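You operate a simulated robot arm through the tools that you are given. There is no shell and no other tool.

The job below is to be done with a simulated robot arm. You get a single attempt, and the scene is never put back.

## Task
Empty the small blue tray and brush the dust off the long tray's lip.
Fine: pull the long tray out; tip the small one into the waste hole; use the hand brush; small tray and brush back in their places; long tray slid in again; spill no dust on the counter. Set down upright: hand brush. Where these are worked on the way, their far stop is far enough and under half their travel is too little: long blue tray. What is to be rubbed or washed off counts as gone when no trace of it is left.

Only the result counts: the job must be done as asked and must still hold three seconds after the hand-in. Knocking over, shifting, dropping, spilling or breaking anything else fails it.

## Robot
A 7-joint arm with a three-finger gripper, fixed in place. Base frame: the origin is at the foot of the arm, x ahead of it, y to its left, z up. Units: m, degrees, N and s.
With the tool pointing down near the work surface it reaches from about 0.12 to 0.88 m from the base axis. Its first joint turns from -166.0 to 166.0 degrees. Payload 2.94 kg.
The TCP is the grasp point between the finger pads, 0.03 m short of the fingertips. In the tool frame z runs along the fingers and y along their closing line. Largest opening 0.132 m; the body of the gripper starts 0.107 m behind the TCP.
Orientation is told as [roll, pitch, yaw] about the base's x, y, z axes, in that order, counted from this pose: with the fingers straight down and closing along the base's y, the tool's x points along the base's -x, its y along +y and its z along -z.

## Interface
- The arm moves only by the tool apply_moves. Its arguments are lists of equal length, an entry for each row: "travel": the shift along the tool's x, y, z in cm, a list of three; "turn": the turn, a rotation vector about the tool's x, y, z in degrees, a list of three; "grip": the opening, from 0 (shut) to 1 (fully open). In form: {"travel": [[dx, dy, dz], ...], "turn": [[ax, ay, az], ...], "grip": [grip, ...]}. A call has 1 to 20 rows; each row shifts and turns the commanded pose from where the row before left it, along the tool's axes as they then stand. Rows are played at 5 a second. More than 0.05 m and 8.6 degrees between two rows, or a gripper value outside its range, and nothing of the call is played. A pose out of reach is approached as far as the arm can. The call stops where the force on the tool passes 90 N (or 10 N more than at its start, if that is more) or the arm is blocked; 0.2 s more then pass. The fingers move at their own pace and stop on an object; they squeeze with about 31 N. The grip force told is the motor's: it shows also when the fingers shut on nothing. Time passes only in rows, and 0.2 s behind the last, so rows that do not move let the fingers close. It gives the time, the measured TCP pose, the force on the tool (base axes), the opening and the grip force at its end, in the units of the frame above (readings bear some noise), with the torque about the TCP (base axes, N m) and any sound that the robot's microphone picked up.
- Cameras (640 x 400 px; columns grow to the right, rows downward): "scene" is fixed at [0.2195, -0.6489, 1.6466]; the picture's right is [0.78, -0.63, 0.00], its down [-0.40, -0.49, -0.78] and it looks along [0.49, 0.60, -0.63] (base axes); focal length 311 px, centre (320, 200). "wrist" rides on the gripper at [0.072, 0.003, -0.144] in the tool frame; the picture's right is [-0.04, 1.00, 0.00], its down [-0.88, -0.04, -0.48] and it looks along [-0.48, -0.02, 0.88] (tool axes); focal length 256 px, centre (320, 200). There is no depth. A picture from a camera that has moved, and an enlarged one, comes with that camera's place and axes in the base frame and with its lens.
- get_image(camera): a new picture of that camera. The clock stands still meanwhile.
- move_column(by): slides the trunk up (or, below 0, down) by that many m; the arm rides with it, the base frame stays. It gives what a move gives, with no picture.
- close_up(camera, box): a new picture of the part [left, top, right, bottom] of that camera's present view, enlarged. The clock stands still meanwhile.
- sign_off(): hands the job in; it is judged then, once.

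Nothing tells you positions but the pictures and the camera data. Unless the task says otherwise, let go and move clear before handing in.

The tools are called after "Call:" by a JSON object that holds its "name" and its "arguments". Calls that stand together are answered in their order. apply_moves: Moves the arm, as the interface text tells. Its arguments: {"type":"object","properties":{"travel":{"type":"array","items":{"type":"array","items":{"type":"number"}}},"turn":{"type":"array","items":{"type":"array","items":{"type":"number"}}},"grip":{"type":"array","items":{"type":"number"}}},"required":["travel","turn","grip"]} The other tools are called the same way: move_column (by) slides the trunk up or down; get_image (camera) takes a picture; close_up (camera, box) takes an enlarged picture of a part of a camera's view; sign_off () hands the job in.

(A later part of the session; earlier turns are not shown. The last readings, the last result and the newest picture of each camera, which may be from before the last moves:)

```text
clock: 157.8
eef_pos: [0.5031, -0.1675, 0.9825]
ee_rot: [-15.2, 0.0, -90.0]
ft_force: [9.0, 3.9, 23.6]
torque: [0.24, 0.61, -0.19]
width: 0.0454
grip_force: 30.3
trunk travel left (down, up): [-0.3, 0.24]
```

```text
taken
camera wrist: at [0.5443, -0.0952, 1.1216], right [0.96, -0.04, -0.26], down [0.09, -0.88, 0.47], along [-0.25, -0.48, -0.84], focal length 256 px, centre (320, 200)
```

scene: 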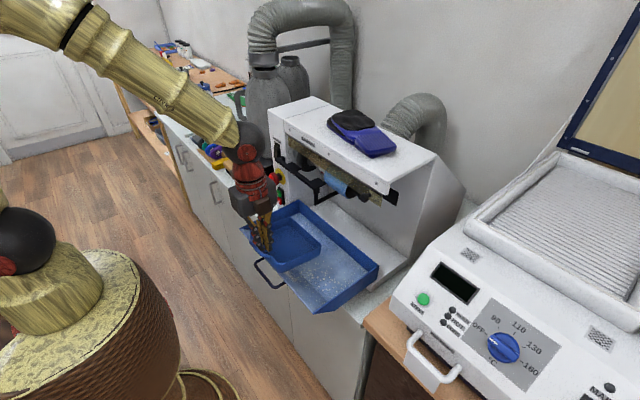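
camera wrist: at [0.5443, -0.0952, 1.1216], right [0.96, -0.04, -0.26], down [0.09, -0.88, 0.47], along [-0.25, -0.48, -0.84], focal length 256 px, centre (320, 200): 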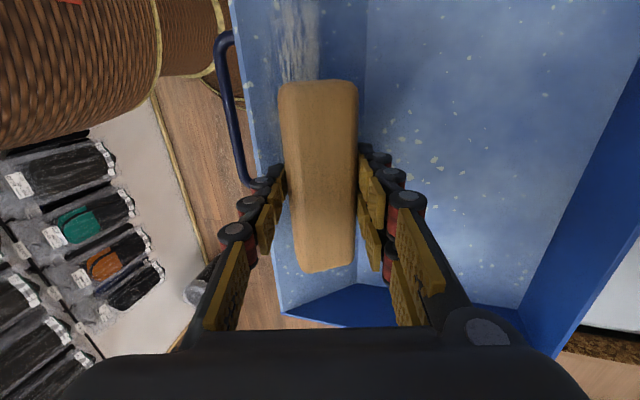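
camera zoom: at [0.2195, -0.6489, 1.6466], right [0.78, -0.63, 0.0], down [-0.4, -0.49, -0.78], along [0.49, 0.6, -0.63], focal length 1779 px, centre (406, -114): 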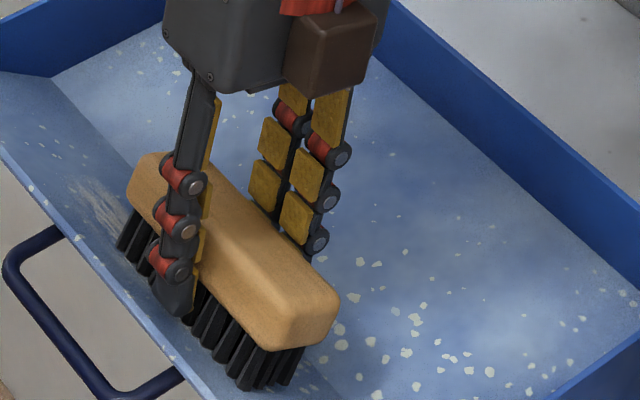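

The brush rides on the slope now. Before continuing I lift off and check whether this contact removes the dust.

Call:
{"name": "apply_moves", "arguments": {"travel": [[0, 0.42, -0.9], [0, -0.5, -2], [0, -0.8, -3], [0, -0.8, -3], [0, 0, 0]], "turn": [[0, 0, 0], [0, 0, 0], [0, 0, 0], [0, 0, 0], [0, 0, 0]], "grip": [0.1, 0.1, 0.1, 0.1, 0.1]}}

Call:
{"name": "close_up", "arguments": {"camera": "scene", "box": [250, 190, 360, 300]}}

Call:
{"name": "get_image", "arguments": {"camera": "wrist"}}

```text
clock: 159.0
eef_pos: [0.5109, -0.1678, 1.0756]
ee_rot: [-15.2, 0.1, -89.9]
ft_force: [1.1, 0.6, -1.4]
torque: [0.02, -0.02, 0.02]
width: 0.0449
grip_force: 31.0
trunk travel left (down, up): [-0.3, 0.24]
```

```text
3.64 times, centred on (305, 245) of scene
camera zoom: at [0.2195, -0.6489, 1.6466], right [0.78, -0.63, 0.0], down [-0.4, -0.49, -0.78], along [0.49, 0.6, -0.63], focal length 1132 px, centre (374, 36)
```

zoom: 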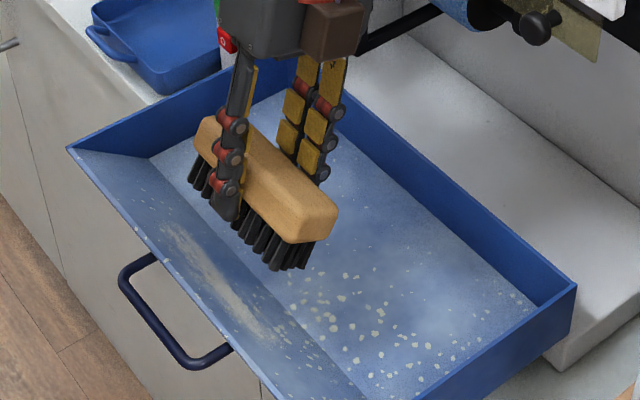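

```text
taken
camera wrist: at [0.5519, -0.0953, 1.2129], right [0.96, -0.04, -0.26], down [0.09, -0.88, 0.47], along [-0.25, -0.48, -0.84], focal length 256 px, centre (320, 200)
```

wrist: 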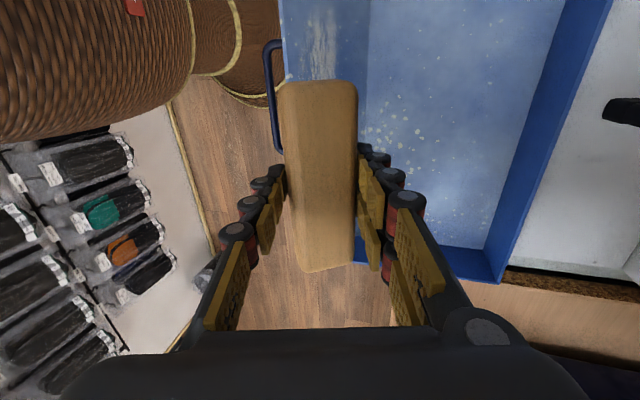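

Call:
{"name": "close_up", "arguments": {"camera": "scene", "box": [270, 240, 345, 300]}}

Call:
{"name": "close_up", "arguments": {"camera": "wrist", "box": [260, 0, 420, 100]}}

```text
6.67 times, centred on (308, 270) of scene
camera zoom: at [0.2195, -0.6489, 1.6466], right [0.78, -0.63, 0.0], down [-0.4, -0.49, -0.78], along [0.49, 0.6, -0.63], focal length 2076 px, centre (403, -267)
```

zoom: 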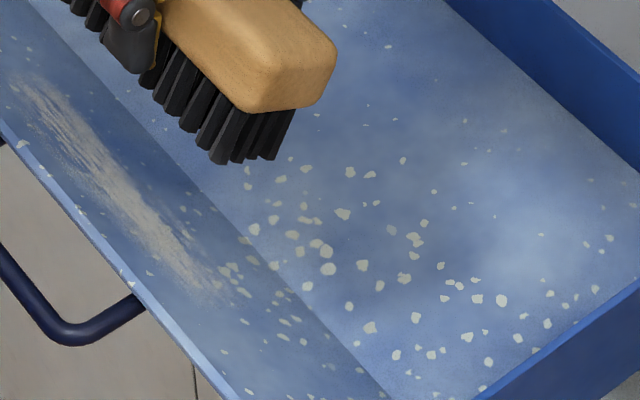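

```text
4.00 times, centred on (340, 50) of wrist
camera zoom: at [0.5519, -0.0953, 1.2129], right [0.96, -0.04, -0.26], down [0.09, -0.88, 0.47], along [-0.25, -0.48, -0.84], focal length 1024 px, centre (240, 800)
```

zoom: 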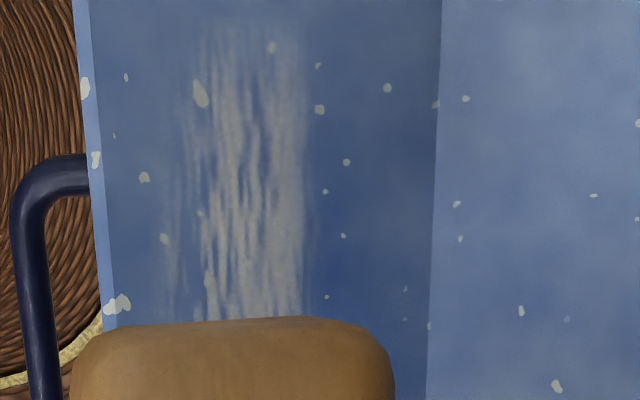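

The streak is still there, so light grazing isn't enough. The brush has now aligned itself nearly flush with the slope; I'll do proper strokes with steady contact at this y position.

Call:
{"name": "apply_moves", "arguments": {"travel": [[0, 0.07, 2.66], [0, 0.07, 2.66], [0, 0.07, 2.4], [0, 0, 0]], "turn": [[0, 0, 0], [0, 0, 0], [0, 0, 0], [0, 0, 0]], "grip": [0.1, 0.1, 0.1, 0.1]}}

Call:
{"name": "apply_moves", "arguments": {"travel": [[0, -0.07, 0.19], [0, -0.07, 0.19], [0, 0, 0]], "turn": [[0, 0, 0], [0, 0, 0], [0, 0, 0]], "grip": [0.1, 0.1, 0.1]}}

```text
clock: 160.0
eef_pos: [0.4949, -0.1699, 0.9991]
ee_rot: [-15.1, 0.1, -90.1]
ft_force: [-0.1, 0.3, -1.4]
torque: [0.02, -0.01, -0.01]
width: 0.0447
grip_force: 30.9
trunk travel left (down, up): [-0.3, 0.24]
```

```text
clock: 160.8
eef_pos: [0.4912, -0.1693, 0.9956]
ee_rot: [-15.0, -0.1, -89.9]
ft_force: [-0.2, -0.1, -0.7]
torque: [0.0, 0.02, -0.01]
width: 0.0448
grip_force: 31.1
trunk travel left (down, up): [-0.3, 0.24]
```

Call:
{"name": "apply_moves", "arguments": {"travel": [[0, -0.07, 0.19], [0, 0, 0]], "turn": [[0, 0, 0], [0, 0, 0]], "grip": [0.1, 0.1]}}

Call:
{"name": "apply_moves", "arguments": {"travel": [[0, -0.07, 0.19], [0, 0, 0]], "turn": [[0, 0, 0], [0, 0, 0]], "grip": [0.1, 0.1]}}

Call:
{"name": "apply_moves", "arguments": {"travel": [[0, -0.07, 0.19], [0, 0, 0]], "turn": [[0, 0, 0], [0, 0, 0]], "grip": [0.1, 0.1]}}

```text
clock: 161.4
eef_pos: [0.4906, -0.1699, 0.9959]
ee_rot: [-14.9, -0.1, -89.9]
ft_force: [5.7, 1.2, 11.4]
torque: [0.36, 0.26, -0.25]
width: 0.0447
grip_force: 31.6
trunk travel left (down, up): [-0.3, 0.24]
```

```text
clock: 162.0
eef_pos: [0.4921, -0.1692, 0.9941]
ee_rot: [-14.7, 0.0, -89.9]
ft_force: [15.9, -1.8, 30.2]
torque: [0.15, 0.57, -0.2]
width: 0.0451
grip_force: 31.1
trunk travel left (down, up): [-0.3, 0.24]
```

```text
clock: 162.6
eef_pos: [0.4917, -0.1687, 0.9929]
ee_rot: [-14.7, -0.2, -89.8]
ft_force: [27.7, 2.3, 37.1]
torque: [0.13, 0.58, -0.06]
width: 0.0461
grip_force: 31.3
trunk travel left (down, up): [-0.3, 0.24]
```

The force analysis shows I was resting on the lip's top edge, too far forward. I lift slightly, go 1.8 cm further down-slope, and make contact there.

Call:
{"name": "apply_moves", "arguments": {"travel": [[0, 0.19, -0.46], [0, 0.83, 0.34], [0, 0.83, 0.34], [0, -0.07, 0.19], [0, 0, 0]], "turn": [[0, 0, 0], [0, 0, 0], [0, 0, 0], [0, 0, 0], [0, 0, 0]], "grip": [0.1, 0.1, 0.1, 0.1, 0.1]}}

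Call:
{"name": "apply_moves", "arguments": {"travel": [[0, -0.07, 0.19], [0, 0, 0]], "turn": [[0, 0, 0], [0, 0, 0]], "grip": [0.1, 0.1]}}

Call:
{"name": "apply_moves", "arguments": {"travel": [[0, -0.07, 0.19], [0, 0, 0]], "turn": [[0, 0, 0], [0, 0, 0]], "grip": [0.1, 0.1]}}

```text
clock: 163.8
eef_pos: [0.5033, -0.1686, 0.9832]
ee_rot: [-15.0, 0.1, -89.9]
ft_force: [10.9, -2.3, 29.7]
torque: [0.01, 0.72, 0.03]
width: 0.046
grip_force: 31.0
trunk travel left (down, up): [-0.3, 0.24]
```

```text
clock: 164.4
eef_pos: [0.5042, -0.1694, 0.9829]
ee_rot: [-14.8, -0.2, -90.0]
ft_force: [15.3, -0.9, 40.2]
torque: [0.15, 1.02, -0.12]
width: 0.0462
grip_force: 30.8
trunk travel left (down, up): [-0.3, 0.24]
```

```text
clock: 165.0
eef_pos: [0.5047, -0.1694, 0.9806]
ee_rot: [-14.8, -0.1, -89.9]
ft_force: [22.1, 0.8, 39.0]
torque: [0.15, 0.79, -0.1]
width: 0.0478
grip_force: 30.8
trunk travel left (down, up): [-0.3, 0.24]
```

Call:
{"name": "close_up", "arguments": {"camera": "scene", "box": [265, 215, 335, 285]}}

Call:
{"name": "get_image", "arguments": {"camera": "wrist"}}

```text
5.71 times, centred on (300, 250) of scene
camera zoom: at [0.2195, -0.6489, 1.6466], right [0.78, -0.63, 0.0], down [-0.4, -0.49, -0.78], along [0.49, 0.6, -0.63], focal length 1779 px, centre (434, -86)
```

zoom: 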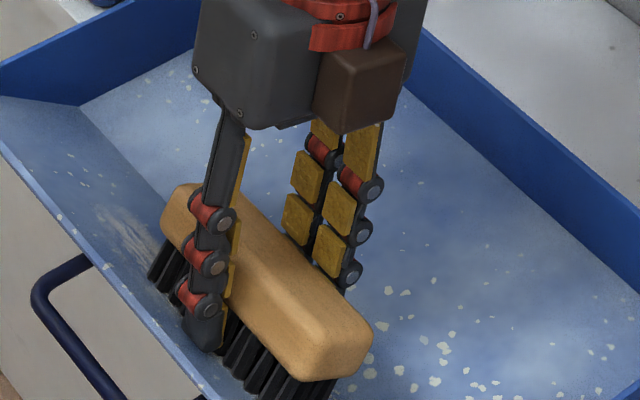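

```text
taken
camera wrist: at [0.5438, -0.0962, 1.1182], right [0.97, -0.04, -0.25], down [0.09, -0.88, 0.47], along [-0.24, -0.48, -0.84], focal length 256 px, centre (320, 200)
```

wrist: 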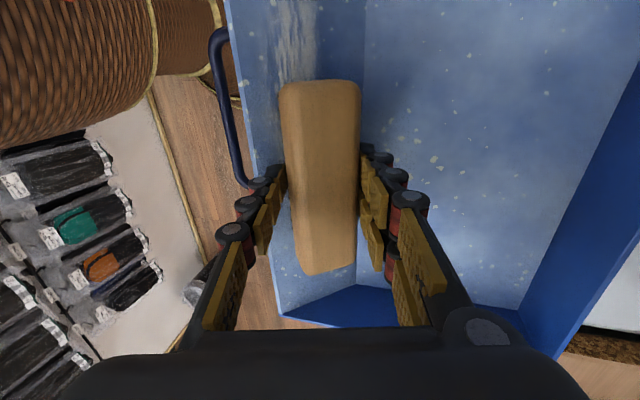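

The brush got pushed up and rotated in the grip, so the single fingertip was touching the lip instead of the bristles. I lift off, level the brush, set it on the long tray's floor and re-grip it higher on the wood.

Call:
{"name": "apply_moves", "arguments": {"travel": [[0, 0.4, -0.9], [0, 0, -2.5], [0, 1, -3], [0, 2, -3], [0, 0, 0]], "turn": [[0, 0, 0], [0, 0, 0], [0, 0, 0], [0, 0, 0], [0, 0, 0]], "grip": [0.1, 0.1, 0.1, 0.1, 0.1]}}

Call:
{"name": "apply_moves", "arguments": {"travel": [[0, 0, 0], [0, 0, 0], [0, 0, 0], [0, 0, 0], [0, 0, 0], [0, 0, 0]], "turn": [[-7, 0, 0], [-7, 0, 0], [-7, 0, 0], [-7, 0, 0], [-5, 0, 0], [0, 0, 0]], "grip": [0.1, 0.1, 0.1, 0.1, 0.1, 0.1]}}

Call:
{"name": "get_image", "arguments": {"camera": "wrist"}}

Call:
{"name": "close_up", "arguments": {"camera": "scene", "box": [260, 180, 380, 280]}}

```text
clock: 166.2
eef_pos: [0.5601, -0.1688, 1.0601]
ee_rot: [-15.1, -0.1, -90.0]
ft_force: [0.0, 0.6, -1.7]
torque: [0.05, -0.01, -0.01]
width: 0.0447
grip_force: 31.5
trunk travel left (down, up): [-0.3, 0.24]
```

```text
clock: 167.6
eef_pos: [0.5591, -0.1695, 1.059]
ee_rot: [18.0, 0.0, -89.9]
ft_force: [0.2, 0.2, -1.4]
torque: [0.03, 0.01, 0.01]
width: 0.0445
grip_force: 30.5
trunk travel left (down, up): [-0.3, 0.24]
```

```text
taken
camera wrist: at [0.5178, -0.0961, 1.1982], right [0.95, -0.04, 0.31], down [-0.18, -0.88, 0.44], along [0.25, -0.47, -0.84], focal length 256 px, centre (320, 200)
```

wrist: 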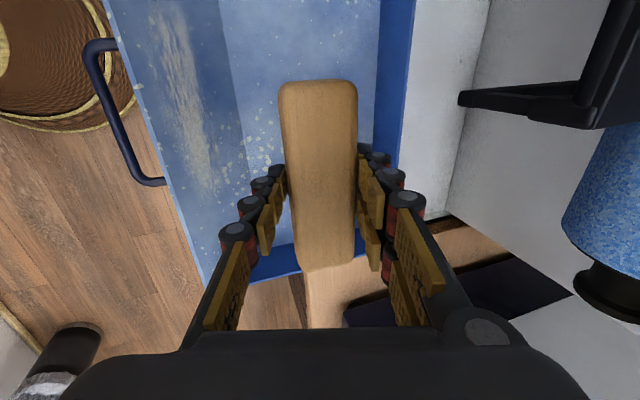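

```text
4.00 times, centred on (320, 230) of scene
camera zoom: at [0.2195, -0.6489, 1.6466], right [0.78, -0.63, 0.0], down [-0.4, -0.49, -0.78], along [0.49, 0.6, -0.63], focal length 1246 px, centre (320, 80)
```

zoom: 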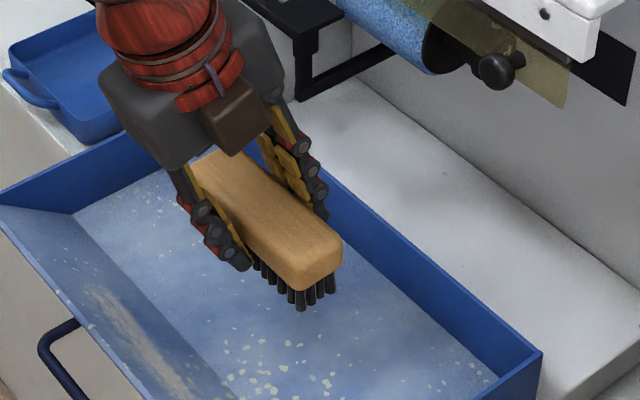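

Call:
{"name": "apply_moves", "arguments": {"travel": [[0, -0.62, 1.9], [0, -0.62, 1.9], [0, -0.62, 1.9], [0, -0.46, 1.43], [0, 0, 0]], "turn": [[0, 0, 0], [0, 0, 0], [0, 0, 0], [0, 0, 0], [0, 0, 0]], "grip": [0.1, 0.1, 0.1, 0.1, 0.1]}}

Call:
{"name": "apply_moves", "arguments": {"travel": [[0, -0.15, 0.48], [0, 0, 0]], "turn": [[0, 0, 0], [0, 0, 0]], "grip": [0.1, 0.1]}}

Call:
{"name": "apply_moves", "arguments": {"travel": [[0, -0.15, 0.48], [0, 0, 0]], "turn": [[0, 0, 0], [0, 0, 0]], "grip": [0.1, 0.1]}}

```text
clock: 168.8
eef_pos: [0.5572, -0.1693, 0.985]
ee_rot: [18.1, 0.0, -89.9]
ft_force: [-0.1, 0.2, -1.3]
torque: [0.04, 0.02, 0.01]
width: 0.0445
grip_force: 31.3
trunk travel left (down, up): [-0.3, 0.24]
```

```text
clock: 169.4
eef_pos: [0.5583, -0.1697, 0.9814]
ee_rot: [18.1, 0.0, -89.9]
ft_force: [-0.1, 0.3, -1.5]
torque: [0.0, -0.02, 0.03]
width: 0.045
grip_force: 31.1
trunk travel left (down, up): [-0.3, 0.24]
```

```text
clock: 170.0
eef_pos: [0.5576, -0.17, 0.9761]
ee_rot: [18.0, 0.0, -89.9]
ft_force: [-0.8, -0.3, -1.4]
torque: [-0.02, 0.04, 0.03]
width: 0.0446
grip_force: 31.2
trunk travel left (down, up): [-0.3, 0.24]
```

Call:
{"name": "apply_moves", "arguments": {"travel": [[0, -0.12, 0.38], [0, 0, 0]], "turn": [[0, 0, 0], [0, 0, 0]], "grip": [0.1, 0.1]}}

Call:
{"name": "apply_moves", "arguments": {"travel": [[0, -0.12, 0.38], [0, 0, 0]], "turn": [[0, 0, 0], [0, 0, 0]], "grip": [0.1, 0.1]}}

Call:
{"name": "close_up", "arguments": {"camera": "scene", "box": [280, 200, 370, 280]}}

```text
clock: 170.6
eef_pos: [0.5583, -0.1686, 0.9726]
ee_rot: [18.0, 0.0, -89.9]
ft_force: [-0.2, 0.0, -0.7]
torque: [-0.02, -0.01, 0.0]
width: 0.0445
grip_force: 31.1
trunk travel left (down, up): [-0.3, 0.24]
```

```text
clock: 171.2
eef_pos: [0.558, -0.1678, 0.9678]
ee_rot: [18.1, 0.0, -89.9]
ft_force: [-0.1, -0.2, -0.2]
torque: [-0.01, 0.01, 0.0]
width: 0.0445
grip_force: 30.6
trunk travel left (down, up): [-0.3, 0.24]
```

```text
5.00 times, centred on (325, 240) of scene
camera zoom: at [0.2195, -0.6489, 1.6466], right [0.78, -0.63, 0.0], down [-0.4, -0.49, -0.78], along [0.49, 0.6, -0.63], focal length 1557 px, centre (295, 0)
```

zoom: 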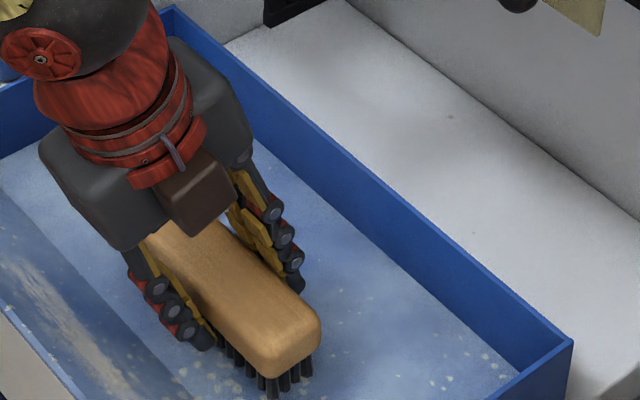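

Call:
{"name": "apply_moves", "arguments": {"travel": [[0, -0.06, 0.19], [0, 0, 0]], "turn": [[0, 0, 0], [0, 0, 0]], "grip": [0.1, 0.1]}}

Call:
{"name": "apply_moves", "arguments": {"travel": [[0, -0.06, 0.19], [0, 0, 0]], "turn": [[0, 0, 0], [0, 0, 0]], "grip": [0.1, 0.1]}}

```text
clock: 171.8
eef_pos: [0.5597, -0.1698, 0.9646]
ee_rot: [18.0, -0.1, -89.9]
ft_force: [0.1, 0.2, -2.3]
torque: [-0.03, 0.0, -0.03]
width: 0.0447
grip_force: 31.0
trunk travel left (down, up): [-0.3, 0.24]
```

```text
clock: 172.4
eef_pos: [0.5595, -0.1681, 0.964]
ee_rot: [18.0, 0.0, -89.8]
ft_force: [0.1, 0.1, -1.1]
torque: [0.01, 0.0, -0.03]
width: 0.0446
grip_force: 30.6
trunk travel left (down, up): [-0.3, 0.24]
```

Call:
{"name": "apply_moves", "arguments": {"travel": [[0, -0.09, 0.28], [0, 0, 0]], "turn": [[0, 0, 0], [0, 0, 0]], "grip": [0.1, 0.1]}}

Call:
{"name": "apply_moves", "arguments": {"travel": [[0, -0.06, 0.19], [0, 0, 0]], "turn": [[0, 0, 0], [0, 0, 0]], "grip": [0.1, 0.1]}}

Call:
{"name": "apply_moves", "arguments": {"travel": [[0, -0.06, 0.19], [0, 0, 0]], "turn": [[0, 0, 0], [0, 0, 0]], "grip": [0.1, 0.1]}}

```text
clock: 173.0
eef_pos: [0.5585, -0.1681, 0.9603]
ee_rot: [18.0, 0.0, -89.9]
ft_force: [-0.2, -0.3, -1.3]
torque: [-0.01, -0.01, -0.02]
width: 0.0442
grip_force: 31.1
trunk travel left (down, up): [-0.3, 0.24]
```

```text
clock: 173.6
eef_pos: [0.5591, -0.1682, 0.9599]
ee_rot: [18.1, 0.0, -90.0]
ft_force: [1.0, -0.1, -1.6]
torque: [-0.01, 0.03, -0.01]
width: 0.0443
grip_force: 31.0
trunk travel left (down, up): [-0.3, 0.24]
```

```text
clock: 174.2
eef_pos: [0.5597, -0.1696, 0.9567]
ee_rot: [18.0, 0.0, -89.9]
ft_force: [-0.8, 0.2, -1.2]
torque: [-0.01, -0.04, -0.01]
width: 0.0445
grip_force: 30.6
trunk travel left (down, up): [-0.3, 0.24]
```

Call:
{"name": "close_up", "arguments": {"camera": "scene", "box": [290, 220, 360, 280]}}

Call:
{"name": "get_image", "arguments": {"camera": "wrist"}}

```text
6.67 times, centred on (325, 250) of scene
camera zoom: at [0.2195, -0.6489, 1.6466], right [0.78, -0.63, 0.0], down [-0.4, -0.49, -0.78], along [0.49, 0.6, -0.63], focal length 2076 px, centre (287, -133)
```

zoom: 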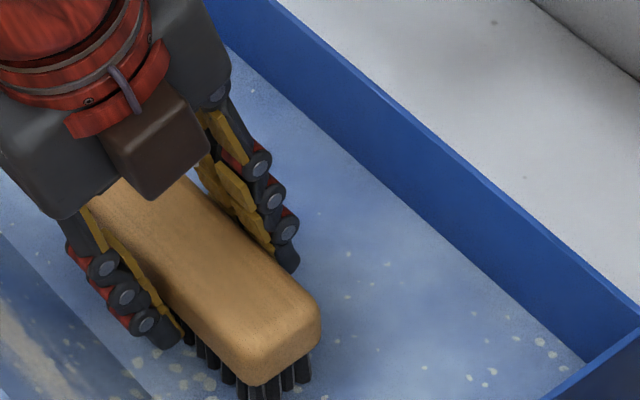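

```text
taken
camera wrist: at [0.5178, -0.0955, 1.0945], right [0.95, -0.04, 0.31], down [-0.18, -0.88, 0.44], along [0.25, -0.47, -0.84], focal length 256 px, centre (320, 200)
```

wrist: 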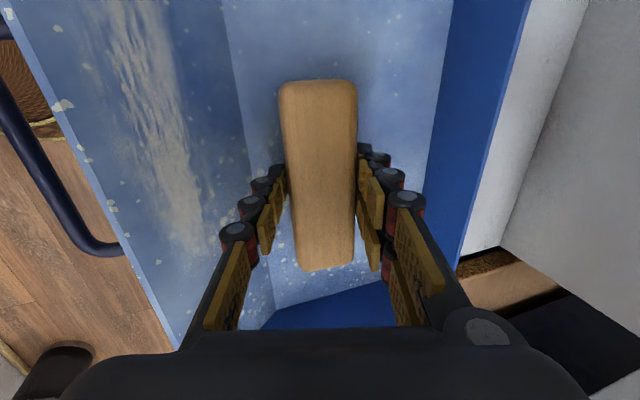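

Call:
{"name": "apply_moves", "arguments": {"travel": [[0, -0.06, 0.19], [0, 0, 0]], "turn": [[0, 0, 0], [0, 0, 0]], "grip": [0.1, 0.1]}}

Call:
{"name": "apply_moves", "arguments": {"travel": [[0, -0.06, 0.19], [0, 0, 0]], "turn": [[0, 0, 0], [0, 0, 0]], "grip": [0.1, 0.1]}}

Call:
{"name": "apply_moves", "arguments": {"travel": [[0, -0.06, 0.19], [0, 0, 0]], "turn": [[0, 0, 0], [0, 0, 0]], "grip": [0.1, 0.1]}}

```text
clock: 174.8
eef_pos: [0.5586, -0.168, 0.9564]
ee_rot: [18.0, 0.1, -89.9]
ft_force: [0.4, 2.2, 7.0]
torque: [0.14, 0.1, -0.08]
width: 0.0445
grip_force: 31.2
trunk travel left (down, up): [-0.3, 0.24]
```

```text
clock: 175.4
eef_pos: [0.5588, -0.1676, 0.9557]
ee_rot: [18.3, -0.1, -90.0]
ft_force: [0.7, 7.8, 28.2]
torque: [0.44, 0.27, -0.1]
width: 0.0446
grip_force: 30.9
trunk travel left (down, up): [-0.3, 0.24]
```

```text
clock: 176.0
eef_pos: [0.56, -0.1697, 0.9549]
ee_rot: [18.3, -0.2, -89.9]
ft_force: [3.7, 6.3, 41.0]
torque: [0.12, 0.35, -0.03]
width: 0.0452
grip_force: 31.0
trunk travel left (down, up): [-0.3, 0.24]
```

Contact under the brush. I ease off and open while rising so it settles upright on the tray floor.

Call:
{"name": "apply_moves", "arguments": {"travel": [[0, 0.06, -0.19], [0, 0.06, -0.19], [0, 0.09, -0.28], [0, 0.15, -0.48], [0, 0.3, -0.95], [0, 0.9, -2.85], [0, 0.9, -2.85], [0, 0.9, -2.85], [0, 0, 0]], "turn": [[0, 0, 0], [0, 0, 0], [0, 0, 0], [0, 0, 0], [0, 0, 0], [0, 0, 0], [4.5, 0, 0], [4.5, 0, 0], [0, 0, 0]], "grip": [0.1, 0.3, 0.4, 0.5, 0.55, 0.55, 0.55, 0.55, 0.55]}}

Call:
{"name": "get_image", "arguments": {"camera": "wrist"}}

Call:
{"name": "close_up", "arguments": {"camera": "scene", "box": [250, 190, 380, 290]}}

```text
clock: 178.0
eef_pos: [0.5598, -0.1694, 1.0632]
ee_rot: [8.9, 0.0, -89.9]
ft_force: [-0.2, 0.5, 0.0]
torque: [0.01, -0.01, 0.02]
width: 0.0726
grip_force: 0.1
trunk travel left (down, up): [-0.3, 0.24]
```

```text
taken
camera wrist: at [0.5409, -0.0962, 1.2061], right [0.99, -0.04, 0.15], down [-0.11, -0.88, 0.46], along [0.12, -0.48, -0.87], focal length 256 px, centre (320, 200)
```

wrist: 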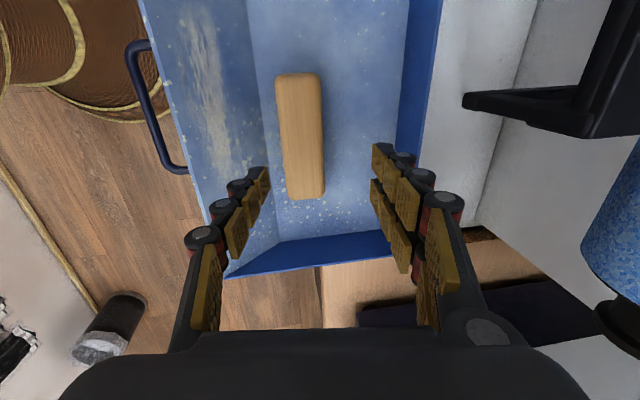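

```text
4.00 times, centred on (315, 240) of scene
camera zoom: at [0.2195, -0.6489, 1.6466], right [0.78, -0.63, 0.0], down [-0.4, -0.49, -0.78], along [0.49, 0.6, -0.63], focal length 1246 px, centre (340, 40)
```

zoom: 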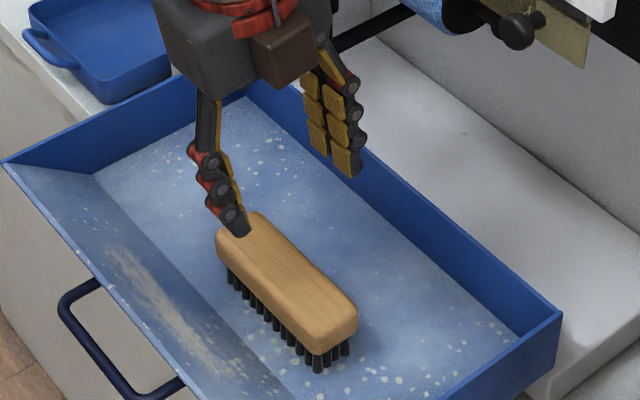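

The brush stands upright on the tray floor at about (0.560, −0.168). I straighten the hand and re-grip it higher on the wood so the bristles protrude more.

Call:
{"name": "apply_moves", "arguments": {"travel": [[0, 0, 0], [0, 0, 0], [0.15, 0, 2.5], [0, 0, 2.5], [0, 0, 2], [0, 0, 0]], "turn": [[4.5, 0, 0], [4.4, 0, 0], [0, 0, 0], [0, 0, 0], [0, 0, 0], [0, 0, 0]], "grip": [0.55, 0.55, 0.55, 0.55, 0.55, 0.55]}}

Call:
{"name": "get_image", "arguments": {"camera": "wrist"}}

Call:
{"name": "close_up", "arguments": {"camera": "scene", "box": [270, 200, 370, 280]}}

```text
clock: 179.4
eef_pos: [0.5619, -0.1681, 0.9935]
ee_rot: [0.1, 0.0, -89.9]
ft_force: [-0.4, 0.0, -0.2]
torque: [-0.01, 0.04, 0.01]
width: 0.0727
grip_force: 0.0
trunk travel left (down, up): [-0.3, 0.24]
```

```text
taken
camera wrist: at [0.5647, -0.095, 1.1363], right [1.0, -0.04, 0.0], down [-0.04, -0.88, 0.48], along [-0.02, -0.48, -0.88], focal length 256 px, centre (320, 200)
```

wrist: 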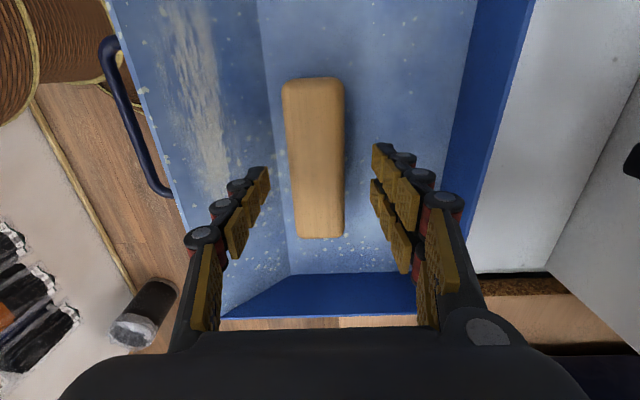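

```text
5.00 times, centred on (320, 240) of scene
camera zoom: at [0.2195, -0.6489, 1.6466], right [0.78, -0.63, 0.0], down [-0.4, -0.49, -0.78], along [0.49, 0.6, -0.63], focal length 1557 px, centre (320, 0)
```

zoom: 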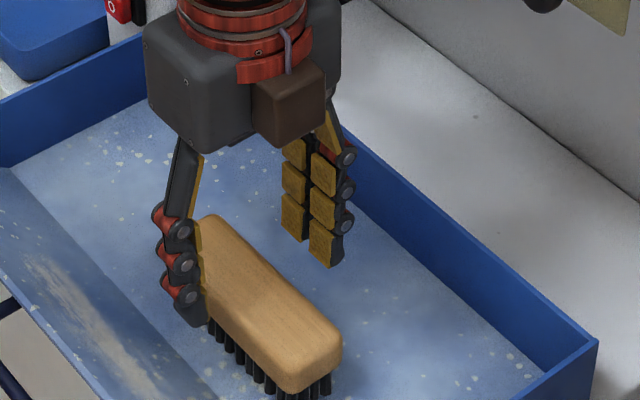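

Call:
{"name": "apply_moves", "arguments": {"travel": [[0, -0.2, 1.0], [0, 0, 1.0], [0, 0, 0.4], [0, 0, 0], [0, 0, 0], [0, 0, 0], [0, 0, 0], [0, 0, 0]], "turn": [[0, 0, 0], [0, 0, 0], [0, 0, 0], [0, 0, 0], [0, 0, 0], [0, 0, 0], [0, 0, 0], [0, 0, 0]], "grip": [0.5, 0.5, 0.5, 0.1, 0.1, 0.1, 0.1, 0.1]}}

Call:
{"name": "apply_moves", "arguments": {"travel": [[0, 0, -0.5], [0, 0, -1], [0, 0, -2], [0, 0, 0]], "turn": [[0, 0, 0], [0, 0, 0], [0, 0, 0], [0, 0, 0]], "grip": [0.1, 0.1, 0.1, 0.1]}}

Call:
{"name": "get_image", "arguments": {"camera": "wrist"}}

Call:
{"name": "close_up", "arguments": {"camera": "scene", "box": [270, 190, 370, 270]}}

```text
clock: 181.2
eef_pos: [0.5595, -0.1672, 0.9682]
ee_rot: [0.1, 0.0, -89.9]
ft_force: [0.6, 0.7, -0.1]
torque: [-0.02, 0.0, -0.02]
width: 0.0413
grip_force: 31.0
trunk travel left (down, up): [-0.3, 0.24]
```

```text
clock: 182.2
eef_pos: [0.5584, -0.168, 1.0024]
ee_rot: [0.2, 0.0, -89.9]
ft_force: [-0.2, -0.3, -1.6]
torque: [-0.01, -0.04, 0.01]
width: 0.041
grip_force: 31.2
trunk travel left (down, up): [-0.3, 0.24]
```

```text
taken
camera wrist: at [0.5617, -0.095, 1.1463], right [1.0, -0.04, 0.0], down [-0.04, -0.88, 0.48], along [-0.02, -0.48, -0.88], focal length 256 px, centre (320, 200)
```

wrist: 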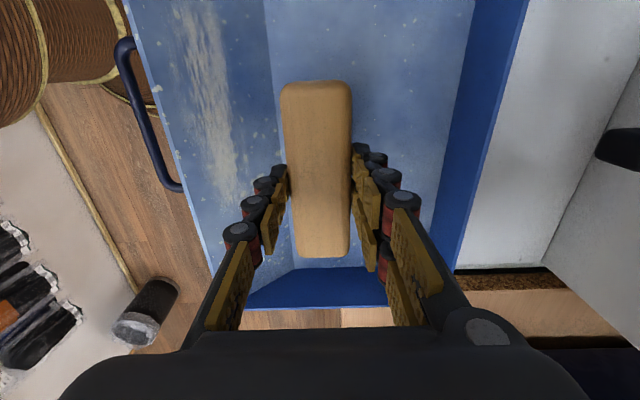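

```text
5.00 times, centred on (320, 230) of scene
camera zoom: at [0.2195, -0.6489, 1.6466], right [0.78, -0.63, 0.0], down [-0.4, -0.49, -0.78], along [0.49, 0.6, -0.63], focal length 1557 px, centre (320, 50)
```

zoom: 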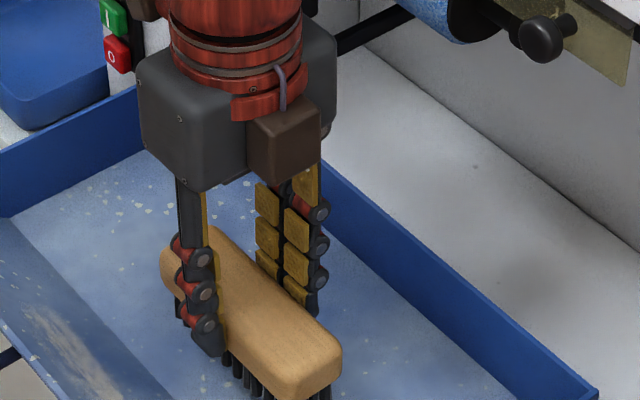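

Same grip depth as at first (bristles protrude ~3 cm below the fingertips). The lip runs from about (0.455, 0.965) down to (0.524, 0.909), slope ≈39°. I'll tilt 12° and make light heel-contact strokes over the streak.

Call:
{"name": "apply_moves", "arguments": {"travel": [[0, 0, -3], [0, 0, -2.5], [0, -2, 0], [0, -2, 0], [0, -1.9, 0], [0, 0, 0]], "turn": [[0, 0, 0], [0, 0, 0], [6, 0, 0], [6, 0, 0], [0, 0, 0], [0, 0, 0]], "grip": [0.1, 0.1, 0.1, 0.1, 0.1, 0.1]}}

```text
clock: 183.6
eef_pos: [0.501, -0.1672, 1.0631]
ee_rot: [-11.9, 0.0, -89.9]
ft_force: [0.5, 0.5, -2.2]
torque: [0.02, 0.0, 0.02]
width: 0.0411
grip_force: 30.8
trunk travel left (down, up): [-0.3, 0.24]
```

Call:
{"name": "apply_moves", "arguments": {"travel": [[0, 0.3, 2.2], [0, 0.31, 2.37], [0, 0, 0]], "turn": [[0, 0, 0], [0, 0, 0], [0, 0, 0]], "grip": [0.1, 0.1, 0.1]}}

Call:
{"name": "apply_moves", "arguments": {"travel": [[0, -0.09, 0.18], [0, 0, 0]], "turn": [[0, 0, 0], [0, 0, 0]], "grip": [0.1, 0.1]}}

Call:
{"name": "apply_moves", "arguments": {"travel": [[0, -0.05, 0.09], [0, 0, 0]], "turn": [[0, 0, 0], [0, 0, 0]], "grip": [0.1, 0.1]}}

```text
clock: 184.4
eef_pos: [0.4962, -0.1655, 1.017]
ee_rot: [-11.9, -0.1, -89.9]
ft_force: [-0.2, -0.7, -0.8]
torque: [0.0, -0.02, 0.0]
width: 0.041
grip_force: 31.2
trunk travel left (down, up): [-0.3, 0.24]
```

```text
clock: 185.0
eef_pos: [0.4959, -0.1662, 1.016]
ee_rot: [-12.0, 0.1, -89.9]
ft_force: [-0.1, 0.0, -0.5]
torque: [0.0, -0.03, -0.02]
width: 0.0414
grip_force: 30.9
trunk travel left (down, up): [-0.3, 0.24]
```

```text
clock: 185.6
eef_pos: [0.4943, -0.1652, 1.0163]
ee_rot: [-11.9, 0.1, -89.9]
ft_force: [0.7, 0.6, -0.9]
torque: [0.01, 0.0, -0.02]
width: 0.0412
grip_force: 30.4
trunk travel left (down, up): [-0.3, 0.24]
```

Call:
{"name": "apply_moves", "arguments": {"travel": [[0, -0.07, 0.13], [0, 0, 0]], "turn": [[0, 0, 0], [0, 0, 0]], "grip": [0.1, 0.1]}}

Call:
{"name": "apply_moves", "arguments": {"travel": [[0, -0.05, 0.09], [0, 0, 0]], "turn": [[0, 0, 0], [0, 0, 0]], "grip": [0.1, 0.1]}}

Call:
{"name": "apply_moves", "arguments": {"travel": [[0, -0.05, 0.09], [0, 0, 0]], "turn": [[0, 0, 0], [0, 0, 0]], "grip": [0.1, 0.1]}}

```text
clock: 186.2
eef_pos: [0.4948, -0.1678, 1.0155]
ee_rot: [-12.0, 0.1, -89.9]
ft_force: [-0.4, -0.1, -0.8]
torque: [0.02, -0.01, -0.03]
width: 0.0413
grip_force: 31.4
trunk travel left (down, up): [-0.3, 0.24]
```

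```text
clock: 186.8
eef_pos: [0.4929, -0.1661, 1.0153]
ee_rot: [-11.9, -0.1, -90.0]
ft_force: [-0.1, 0.4, -0.7]
torque: [0.01, -0.03, 0.02]
width: 0.0408
grip_force: 30.7
trunk travel left (down, up): [-0.3, 0.24]
```

```text
clock: 187.4
eef_pos: [0.4932, -0.1665, 1.0136]
ee_rot: [-11.9, 0.0, -89.9]
ft_force: [0.4, -0.6, -0.4]
torque: [0.0, -0.02, 0.0]
width: 0.0413
grip_force: 31.2
trunk travel left (down, up): [-0.3, 0.24]
```

Call:
{"name": "apply_moves", "arguments": {"travel": [[0, 0.04, 0.15], [0, 0, 0]], "turn": [[0, 0, 0], [0, 0, 0]], "grip": [0.1, 0.1]}}

Call:
{"name": "apply_moves", "arguments": {"travel": [[0, 0.04, 0.15], [0, 0, 0]], "turn": [[0, 0, 0], [0, 0, 0]], "grip": [0.1, 0.1]}}

Call:
{"name": "apply_moves", "arguments": {"travel": [[0, 0.04, 0.15], [0, 0, 0]], "turn": [[0, 0, 0], [0, 0, 0]], "grip": [0.1, 0.1]}}

```text
clock: 188.0
eef_pos: [0.4925, -0.1669, 1.0111]
ee_rot: [-11.9, 0.0, -90.0]
ft_force: [0.2, -0.7, -1.7]
torque: [-0.03, -0.01, 0.01]
width: 0.0414
grip_force: 31.6
trunk travel left (down, up): [-0.3, 0.24]
```

```text
clock: 188.6
eef_pos: [0.4933, -0.1675, 1.0109]
ee_rot: [-11.8, 0.0, -89.9]
ft_force: [3.8, -0.8, 8.8]
torque: [0.62, 0.09, -0.24]
width: 0.0412
grip_force: 30.8
trunk travel left (down, up): [-0.3, 0.24]
```

```text
clock: 189.2
eef_pos: [0.4941, -0.1682, 1.0099]
ee_rot: [-11.8, -0.2, -90.0]
ft_force: [9.1, 1.2, 18.3]
torque: [0.2, 0.09, -0.14]
width: 0.0411
grip_force: 30.8
trunk travel left (down, up): [-0.3, 0.24]
```

Heel contact confirmed on the lip at 18 N. I stroke down-slope in short segments, monitoring force.

Call:
{"name": "apply_moves", "arguments": {"travel": [[0, 0.02, -0.05], [0, 0.53, 0.27], [0, 0.53, 0.27], [0, 0, 0]], "turn": [[0, 0, 0], [0, 0, 0], [0, 0, 0], [0, 0, 0]], "grip": [0.1, 0.1, 0.1, 0.1]}}

Call:
{"name": "apply_moves", "arguments": {"travel": [[0, 0.53, 0.27], [0, 0.53, 0.27], [0, 0, 0]], "turn": [[0, 0, 0], [0, 0, 0], [0, 0, 0]], "grip": [0.1, 0.1, 0.1]}}

Call:
{"name": "close_up", "arguments": {"camera": "scene", "box": [270, 225, 345, 290]}}

```text
clock: 190.2
eef_pos: [0.5021, -0.1672, 1.0024]
ee_rot: [-11.8, 0.0, -89.8]
ft_force: [9.6, 0.3, 23.1]
torque: [-0.03, 0.22, 0.02]
width: 0.0414
grip_force: 30.6
trunk travel left (down, up): [-0.3, 0.24]
```

```text
clock: 191.0
eef_pos: [0.5113, -0.1665, 0.9949]
ee_rot: [-11.9, 0.1, -89.9]
ft_force: [8.8, -1.1, 23.5]
torque: [-0.11, 0.21, 0.06]
width: 0.041
grip_force: 30.8
trunk travel left (down, up): [-0.3, 0.24]
```

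```text
6.15 times, centred on (308, 258) of scene
camera zoom: at [0.2195, -0.6489, 1.6466], right [0.78, -0.63, 0.0], down [-0.4, -0.49, -0.78], along [0.49, 0.6, -0.63], focal length 1916 px, centre (397, -154)
```

zoom: 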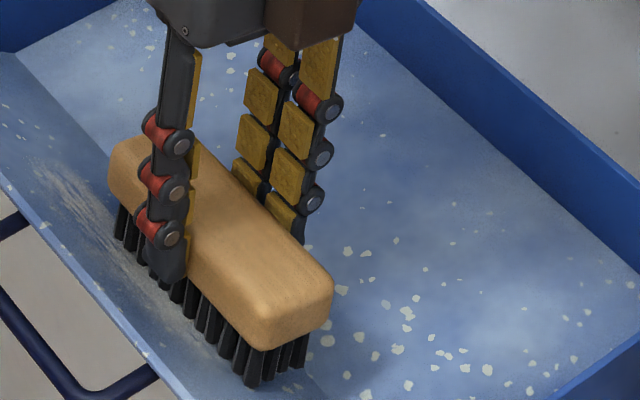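

Steady contact (~24 N) and the slope matches. Continue down.

Call:
{"name": "apply_moves", "arguments": {"travel": [[0, 0.53, 0.27], [0, 0.53, 0.27], [0, 0.53, 0.27], [0, 0, 0]], "turn": [[0, 0, 0], [0, 0, 0], [0, 0, 0], [0, 0, 0]], "grip": [0.1, 0.1, 0.1, 0.1]}}

Call:
{"name": "apply_moves", "arguments": {"travel": [[0, 0.53, 0.27], [0, 0.53, 0.27], [0, 0.53, 0.27], [0, 0, 0]], "turn": [[0, 0, 0], [0, 0, 0], [0, 0, 0], [0, 0, 0]], "grip": [0.1, 0.1, 0.1, 0.1]}}

Call:
{"name": "close_up", "arguments": {"camera": "scene", "box": [270, 225, 345, 290]}}

```text
clock: 192.0
eef_pos: [0.5243, -0.1668, 0.9852]
ee_rot: [-11.9, 0.1, -89.9]
ft_force: [6.4, 0.5, 17.5]
torque: [-0.06, 0.14, 0.03]
width: 0.0414
grip_force: 31.0
trunk travel left (down, up): [-0.3, 0.24]
```

```text
clock: 193.0
eef_pos: [0.5398, -0.1671, 0.972]
ee_rot: [-12.0, -0.1, -89.9]
ft_force: [4.8, -0.4, 8.1]
torque: [-0.03, 0.0, 0.1]
width: 0.0414
grip_force: 31.0
trunk travel left (down, up): [-0.3, 0.24]
```

```text
6.15 times, centred on (308, 258) of scene
camera zoom: at [0.2195, -0.6489, 1.6466], right [0.78, -0.63, 0.0], down [-0.4, -0.49, -0.78], along [0.49, 0.6, -0.63], focal length 1916 px, centre (397, -154)
```

zoom: 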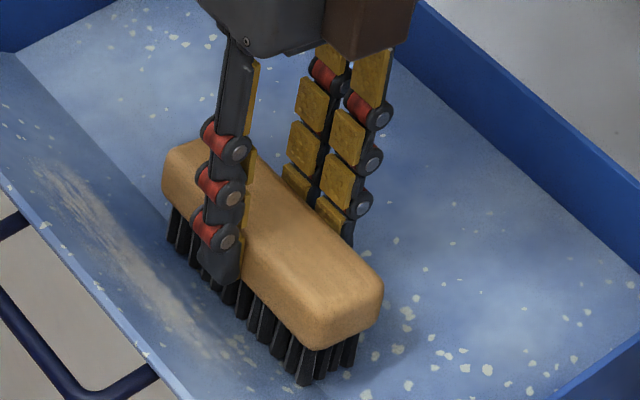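

Call:
{"name": "close_up", "arguments": {"camera": "scene", "box": [268, 240, 318, 290]}}

Call:
{"name": "get_image", "arguments": {"camera": "wrist"}}

```text
8.00 times, centred on (293, 265) of scene
camera zoom: at [0.2195, -0.6489, 1.6466], right [0.78, -0.63, 0.0], down [-0.4, -0.49, -0.78], along [0.49, 0.6, -0.63], focal length 2491 px, centre (536, -320)
```

zoom: 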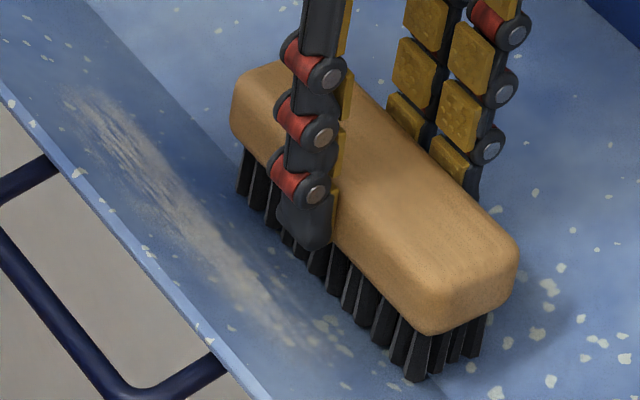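

```text
taken
camera wrist: at [0.5721, -0.0946, 1.1121], right [0.98, -0.04, -0.21], down [0.06, -0.88, 0.47], along [-0.2, -0.48, -0.86], focal length 256 px, centre (320, 200)
```

wrist: 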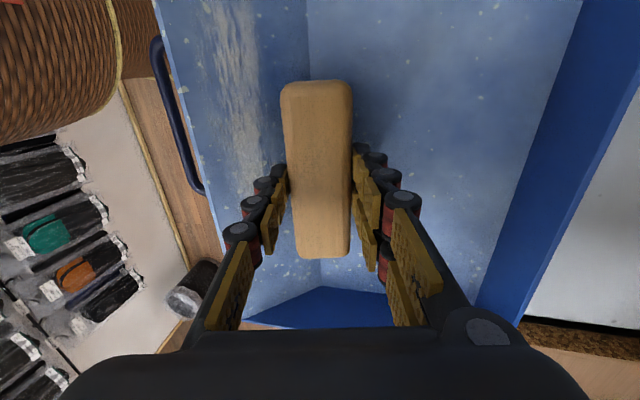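

The streak looks fainter after a full-contact stroke, so it wears off gradually. I run repeated down-slope strokes (lifting on each return).

Call:
{"name": "apply_moves", "arguments": {"travel": [[0, 0.37, -0.71], [0, -2.65, -1.35], [0, -2.65, -1.35], [0, -0.37, 0.71], [0, 0.89, 0.454], [0, 0.89, 0.454], [0, 0.88, 0.448], [0, 0.88, 0.448], [0, 0.88, 0.448], [0, 0.88, 0.448], [0, 0.37, -0.71], [0, -2.65, -1.35], [0, -2.65, -1.35], [0, -0.37, 0.71], [0, 0.89, 0.454], [0, 0.89, 0.454], [0, 0.88, 0.448], [0, 0.88, 0.448], [0, 0.88, 0.448], [0, 0.88, 0.448]], "turn": [[0, 0, 0], [0, 0, 0], [0, 0, 0], [0, 0, 0], [0, 0, 0], [0, 0, 0], [0, 0, 0], [0, 0, 0], [0, 0, 0], [0, 0, 0], [0, 0, 0], [0, 0, 0], [0, 0, 0], [0, 0, 0], [0, 0, 0], [0, 0, 0], [0, 0, 0], [0, 0, 0], [0, 0, 0], [0, 0, 0]], "grip": [0.1, 0.1, 0.1, 0.1, 0.1, 0.1, 0.1, 0.1, 0.1, 0.1, 0.1, 0.1, 0.1, 0.1, 0.1, 0.1, 0.1, 0.1, 0.1, 0.1]}}

Call:
{"name": "close_up", "arguments": {"camera": "scene", "box": [268, 240, 318, 290]}}

Call:
{"name": "get_image", "arguments": {"camera": "wrist"}}

```text
clock: 197.2
eef_pos: [0.5394, -0.1668, 0.9717]
ee_rot: [-11.9, 0.0, -90.0]
ft_force: [3.2, 0.8, -0.1]
torque: [0.03, -0.13, 0.02]
width: 0.0415
grip_force: 31.2
trunk travel left (down, up): [-0.3, 0.24]
```

```text
8.00 times, centred on (293, 265) of scene
camera zoom: at [0.2195, -0.6489, 1.6466], right [0.78, -0.63, 0.0], down [-0.4, -0.49, -0.78], along [0.49, 0.6, -0.63], focal length 2491 px, centre (536, -320)
```

zoom: 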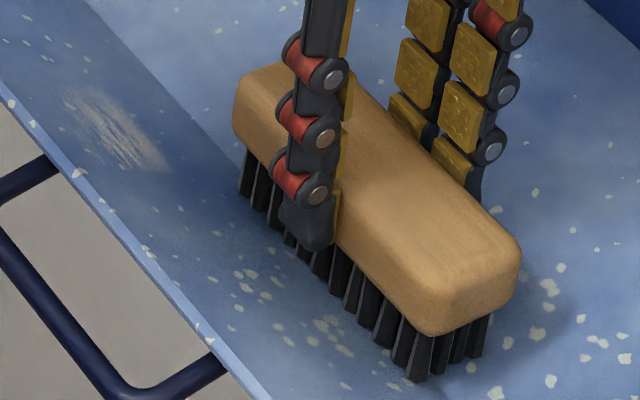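

```text
taken
camera wrist: at [0.5724, -0.0949, 1.1117], right [0.98, -0.04, -0.21], down [0.06, -0.88, 0.47], along [-0.2, -0.48, -0.86], focal length 256 px, centre (320, 200)
```

wrist: 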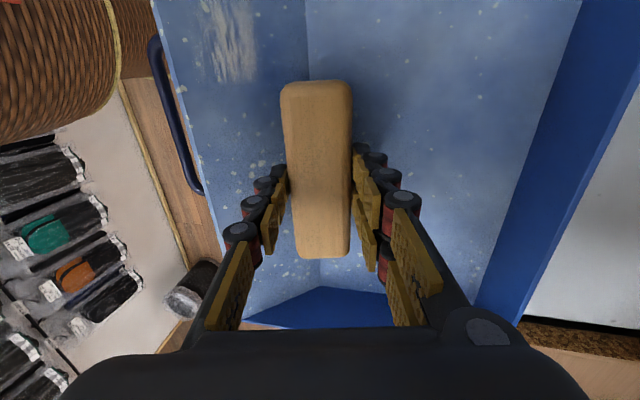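

The strokes cleared the whole part under the brush; only the +y end of the streak remains. I shift 7 cm in +y and repeat.

Call:
{"name": "apply_moves", "arguments": {"travel": [[0, 0.37, -0.71], [3.4, -2.65, -1.35], [3.4, -2.65, -1.35], [0, -0.37, 0.71], [0, 0.89, 0.454], [0, 0.89, 0.454], [0, 0.88, 0.448], [0, 0.88, 0.448], [0, 0.88, 0.448], [0, 0.88, 0.448], [0, 0.37, -0.71], [0, -2.65, -1.35], [0, -2.65, -1.35], [0, -0.37, 0.71], [0, 0.89, 0.454], [0, 0.89, 0.454], [0, 0.88, 0.448], [0, 0.88, 0.448], [0, 0.88, 0.448], [0, 0.88, 0.448]], "turn": [[0, 0, 0], [0, 0, 0], [0, 0, 0], [0, 0, 0], [0, 0, 0], [0, 0, 0], [0, 0, 0], [0, 0, 0], [0, 0, 0], [0, 0, 0], [0, 0, 0], [0, 0, 0], [0, 0, 0], [0, 0, 0], [0, 0, 0], [0, 0, 0], [0, 0, 0], [0, 0, 0], [0, 0, 0], [0, 0, 0]], "grip": [0.1, 0.1, 0.1, 0.1, 0.1, 0.1, 0.1, 0.1, 0.1, 0.1, 0.1, 0.1, 0.1, 0.1, 0.1, 0.1, 0.1, 0.1, 0.1, 0.1]}}

Call:
{"name": "close_up", "arguments": {"camera": "scene", "box": [258, 230, 318, 290]}}

Call:
{"name": "get_image", "arguments": {"camera": "wrist"}}

```text
clock: 201.4
eef_pos: [0.5373, -0.0993, 0.9727]
ee_rot: [-11.8, -0.1, -89.9]
ft_force: [3.5, 0.4, 2.5]
torque: [0.0, -0.08, 0.04]
width: 0.041
grip_force: 31.2
trunk travel left (down, up): [-0.3, 0.24]
```

```text
6.67 times, centred on (288, 260) of scene
camera zoom: at [0.2195, -0.6489, 1.6466], right [0.78, -0.63, 0.0], down [-0.4, -0.49, -0.78], along [0.49, 0.6, -0.63], focal length 2076 px, centre (533, -200)
```

zoom: 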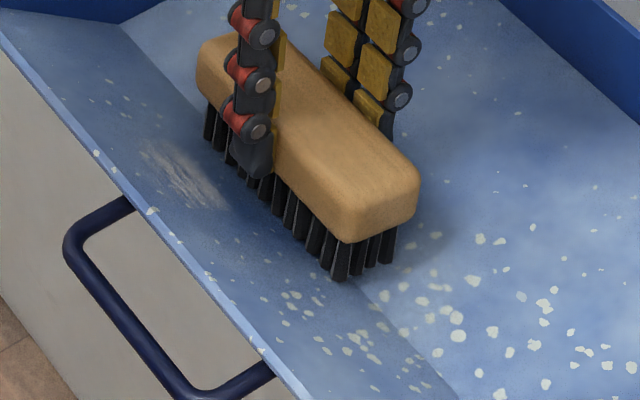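

```text
taken
camera wrist: at [0.5717, -0.0269, 1.1122], right [0.98, -0.04, -0.21], down [0.06, -0.88, 0.47], along [-0.2, -0.48, -0.86], focal length 256 px, centre (320, 200)
```

wrist: 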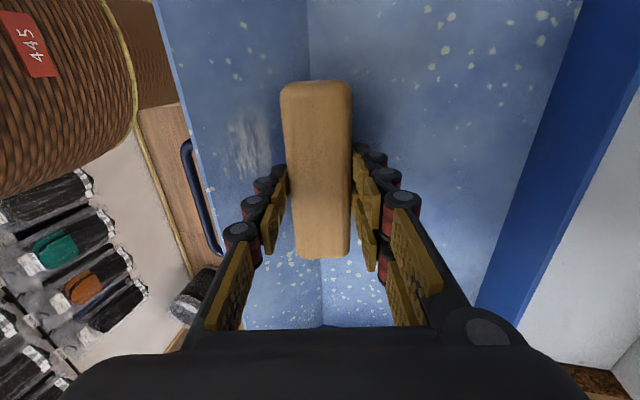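

The remaining patch is much fainter now. Two more stroke cycles here.

Call:
{"name": "apply_moves", "arguments": {"travel": [[0, 0.37, -0.71], [0, -2.65, -1.35], [0, -2.65, -1.35], [0, -0.37, 0.71], [0, 0.89, 0.454], [0, 0.89, 0.454], [0, 0.88, 0.448], [0, 0.88, 0.448], [0, 0.88, 0.448], [0, 0.88, 0.448], [0, 0.37, -0.71], [0, -2.65, -1.35], [0, -2.65, -1.35], [0, -0.37, 0.71], [0, 0.89, 0.454], [0, 0.89, 0.454], [0, 0.88, 0.448], [0, 0.88, 0.448], [0, 0.88, 0.448], [0, 0.88, 0.448]], "turn": [[0, 0, 0], [0, 0, 0], [0, 0, 0], [0, 0, 0], [0, 0, 0], [0, 0, 0], [0, 0, 0], [0, 0, 0], [0, 0, 0], [0, 0, 0], [0, 0, 0], [0, 0, 0], [0, 0, 0], [0, 0, 0], [0, 0, 0], [0, 0, 0], [0, 0, 0], [0, 0, 0], [0, 0, 0], [0, 0, 0]], "grip": [0.1, 0.1, 0.1, 0.1, 0.1, 0.1, 0.1, 0.1, 0.1, 0.1, 0.1, 0.1, 0.1, 0.1, 0.1, 0.1, 0.1, 0.1, 0.1, 0.1]}}

Call:
{"name": "close_up", "arguments": {"camera": "scene", "box": [258, 230, 318, 290]}}

Call:
{"name": "get_image", "arguments": {"camera": "wrist"}}

```text
clock: 205.6
eef_pos: [0.539, -0.0996, 0.9717]
ee_rot: [-11.9, 0.0, -89.9]
ft_force: [5.1, 0.1, 2.7]
torque: [-0.05, -0.09, 0.06]
width: 0.0413
grip_force: 30.6
trunk travel left (down, up): [-0.3, 0.24]
```

```text
6.67 times, centred on (288, 260) of scene
camera zoom: at [0.2195, -0.6489, 1.6466], right [0.78, -0.63, 0.0], down [-0.4, -0.49, -0.78], along [0.49, 0.6, -0.63], focal length 2076 px, centre (533, -200)
```

zoom: 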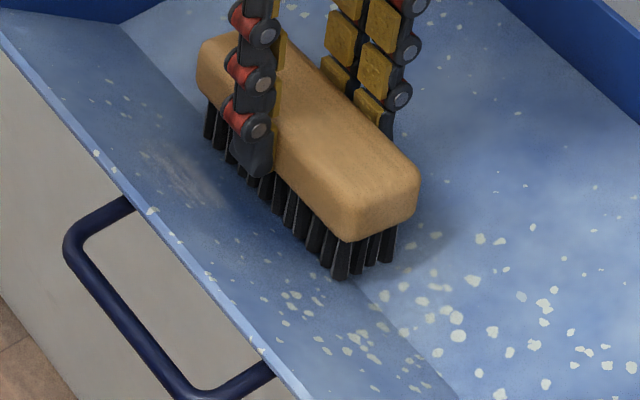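

```text
taken
camera wrist: at [0.5725, -0.026, 1.1115], right [0.98, -0.04, -0.21], down [0.06, -0.88, 0.47], along [-0.2, -0.48, -0.86], focal length 256 px, centre (320, 200)
```

wrist: 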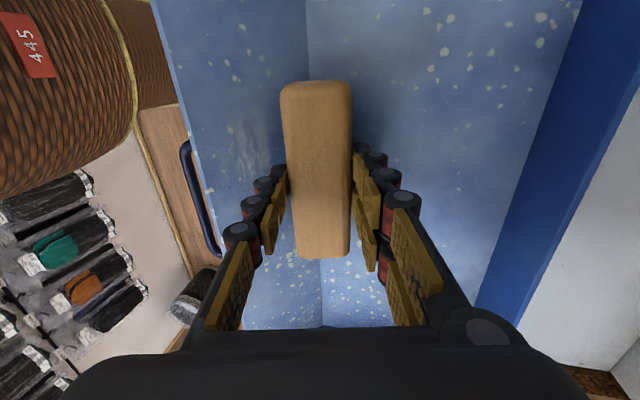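

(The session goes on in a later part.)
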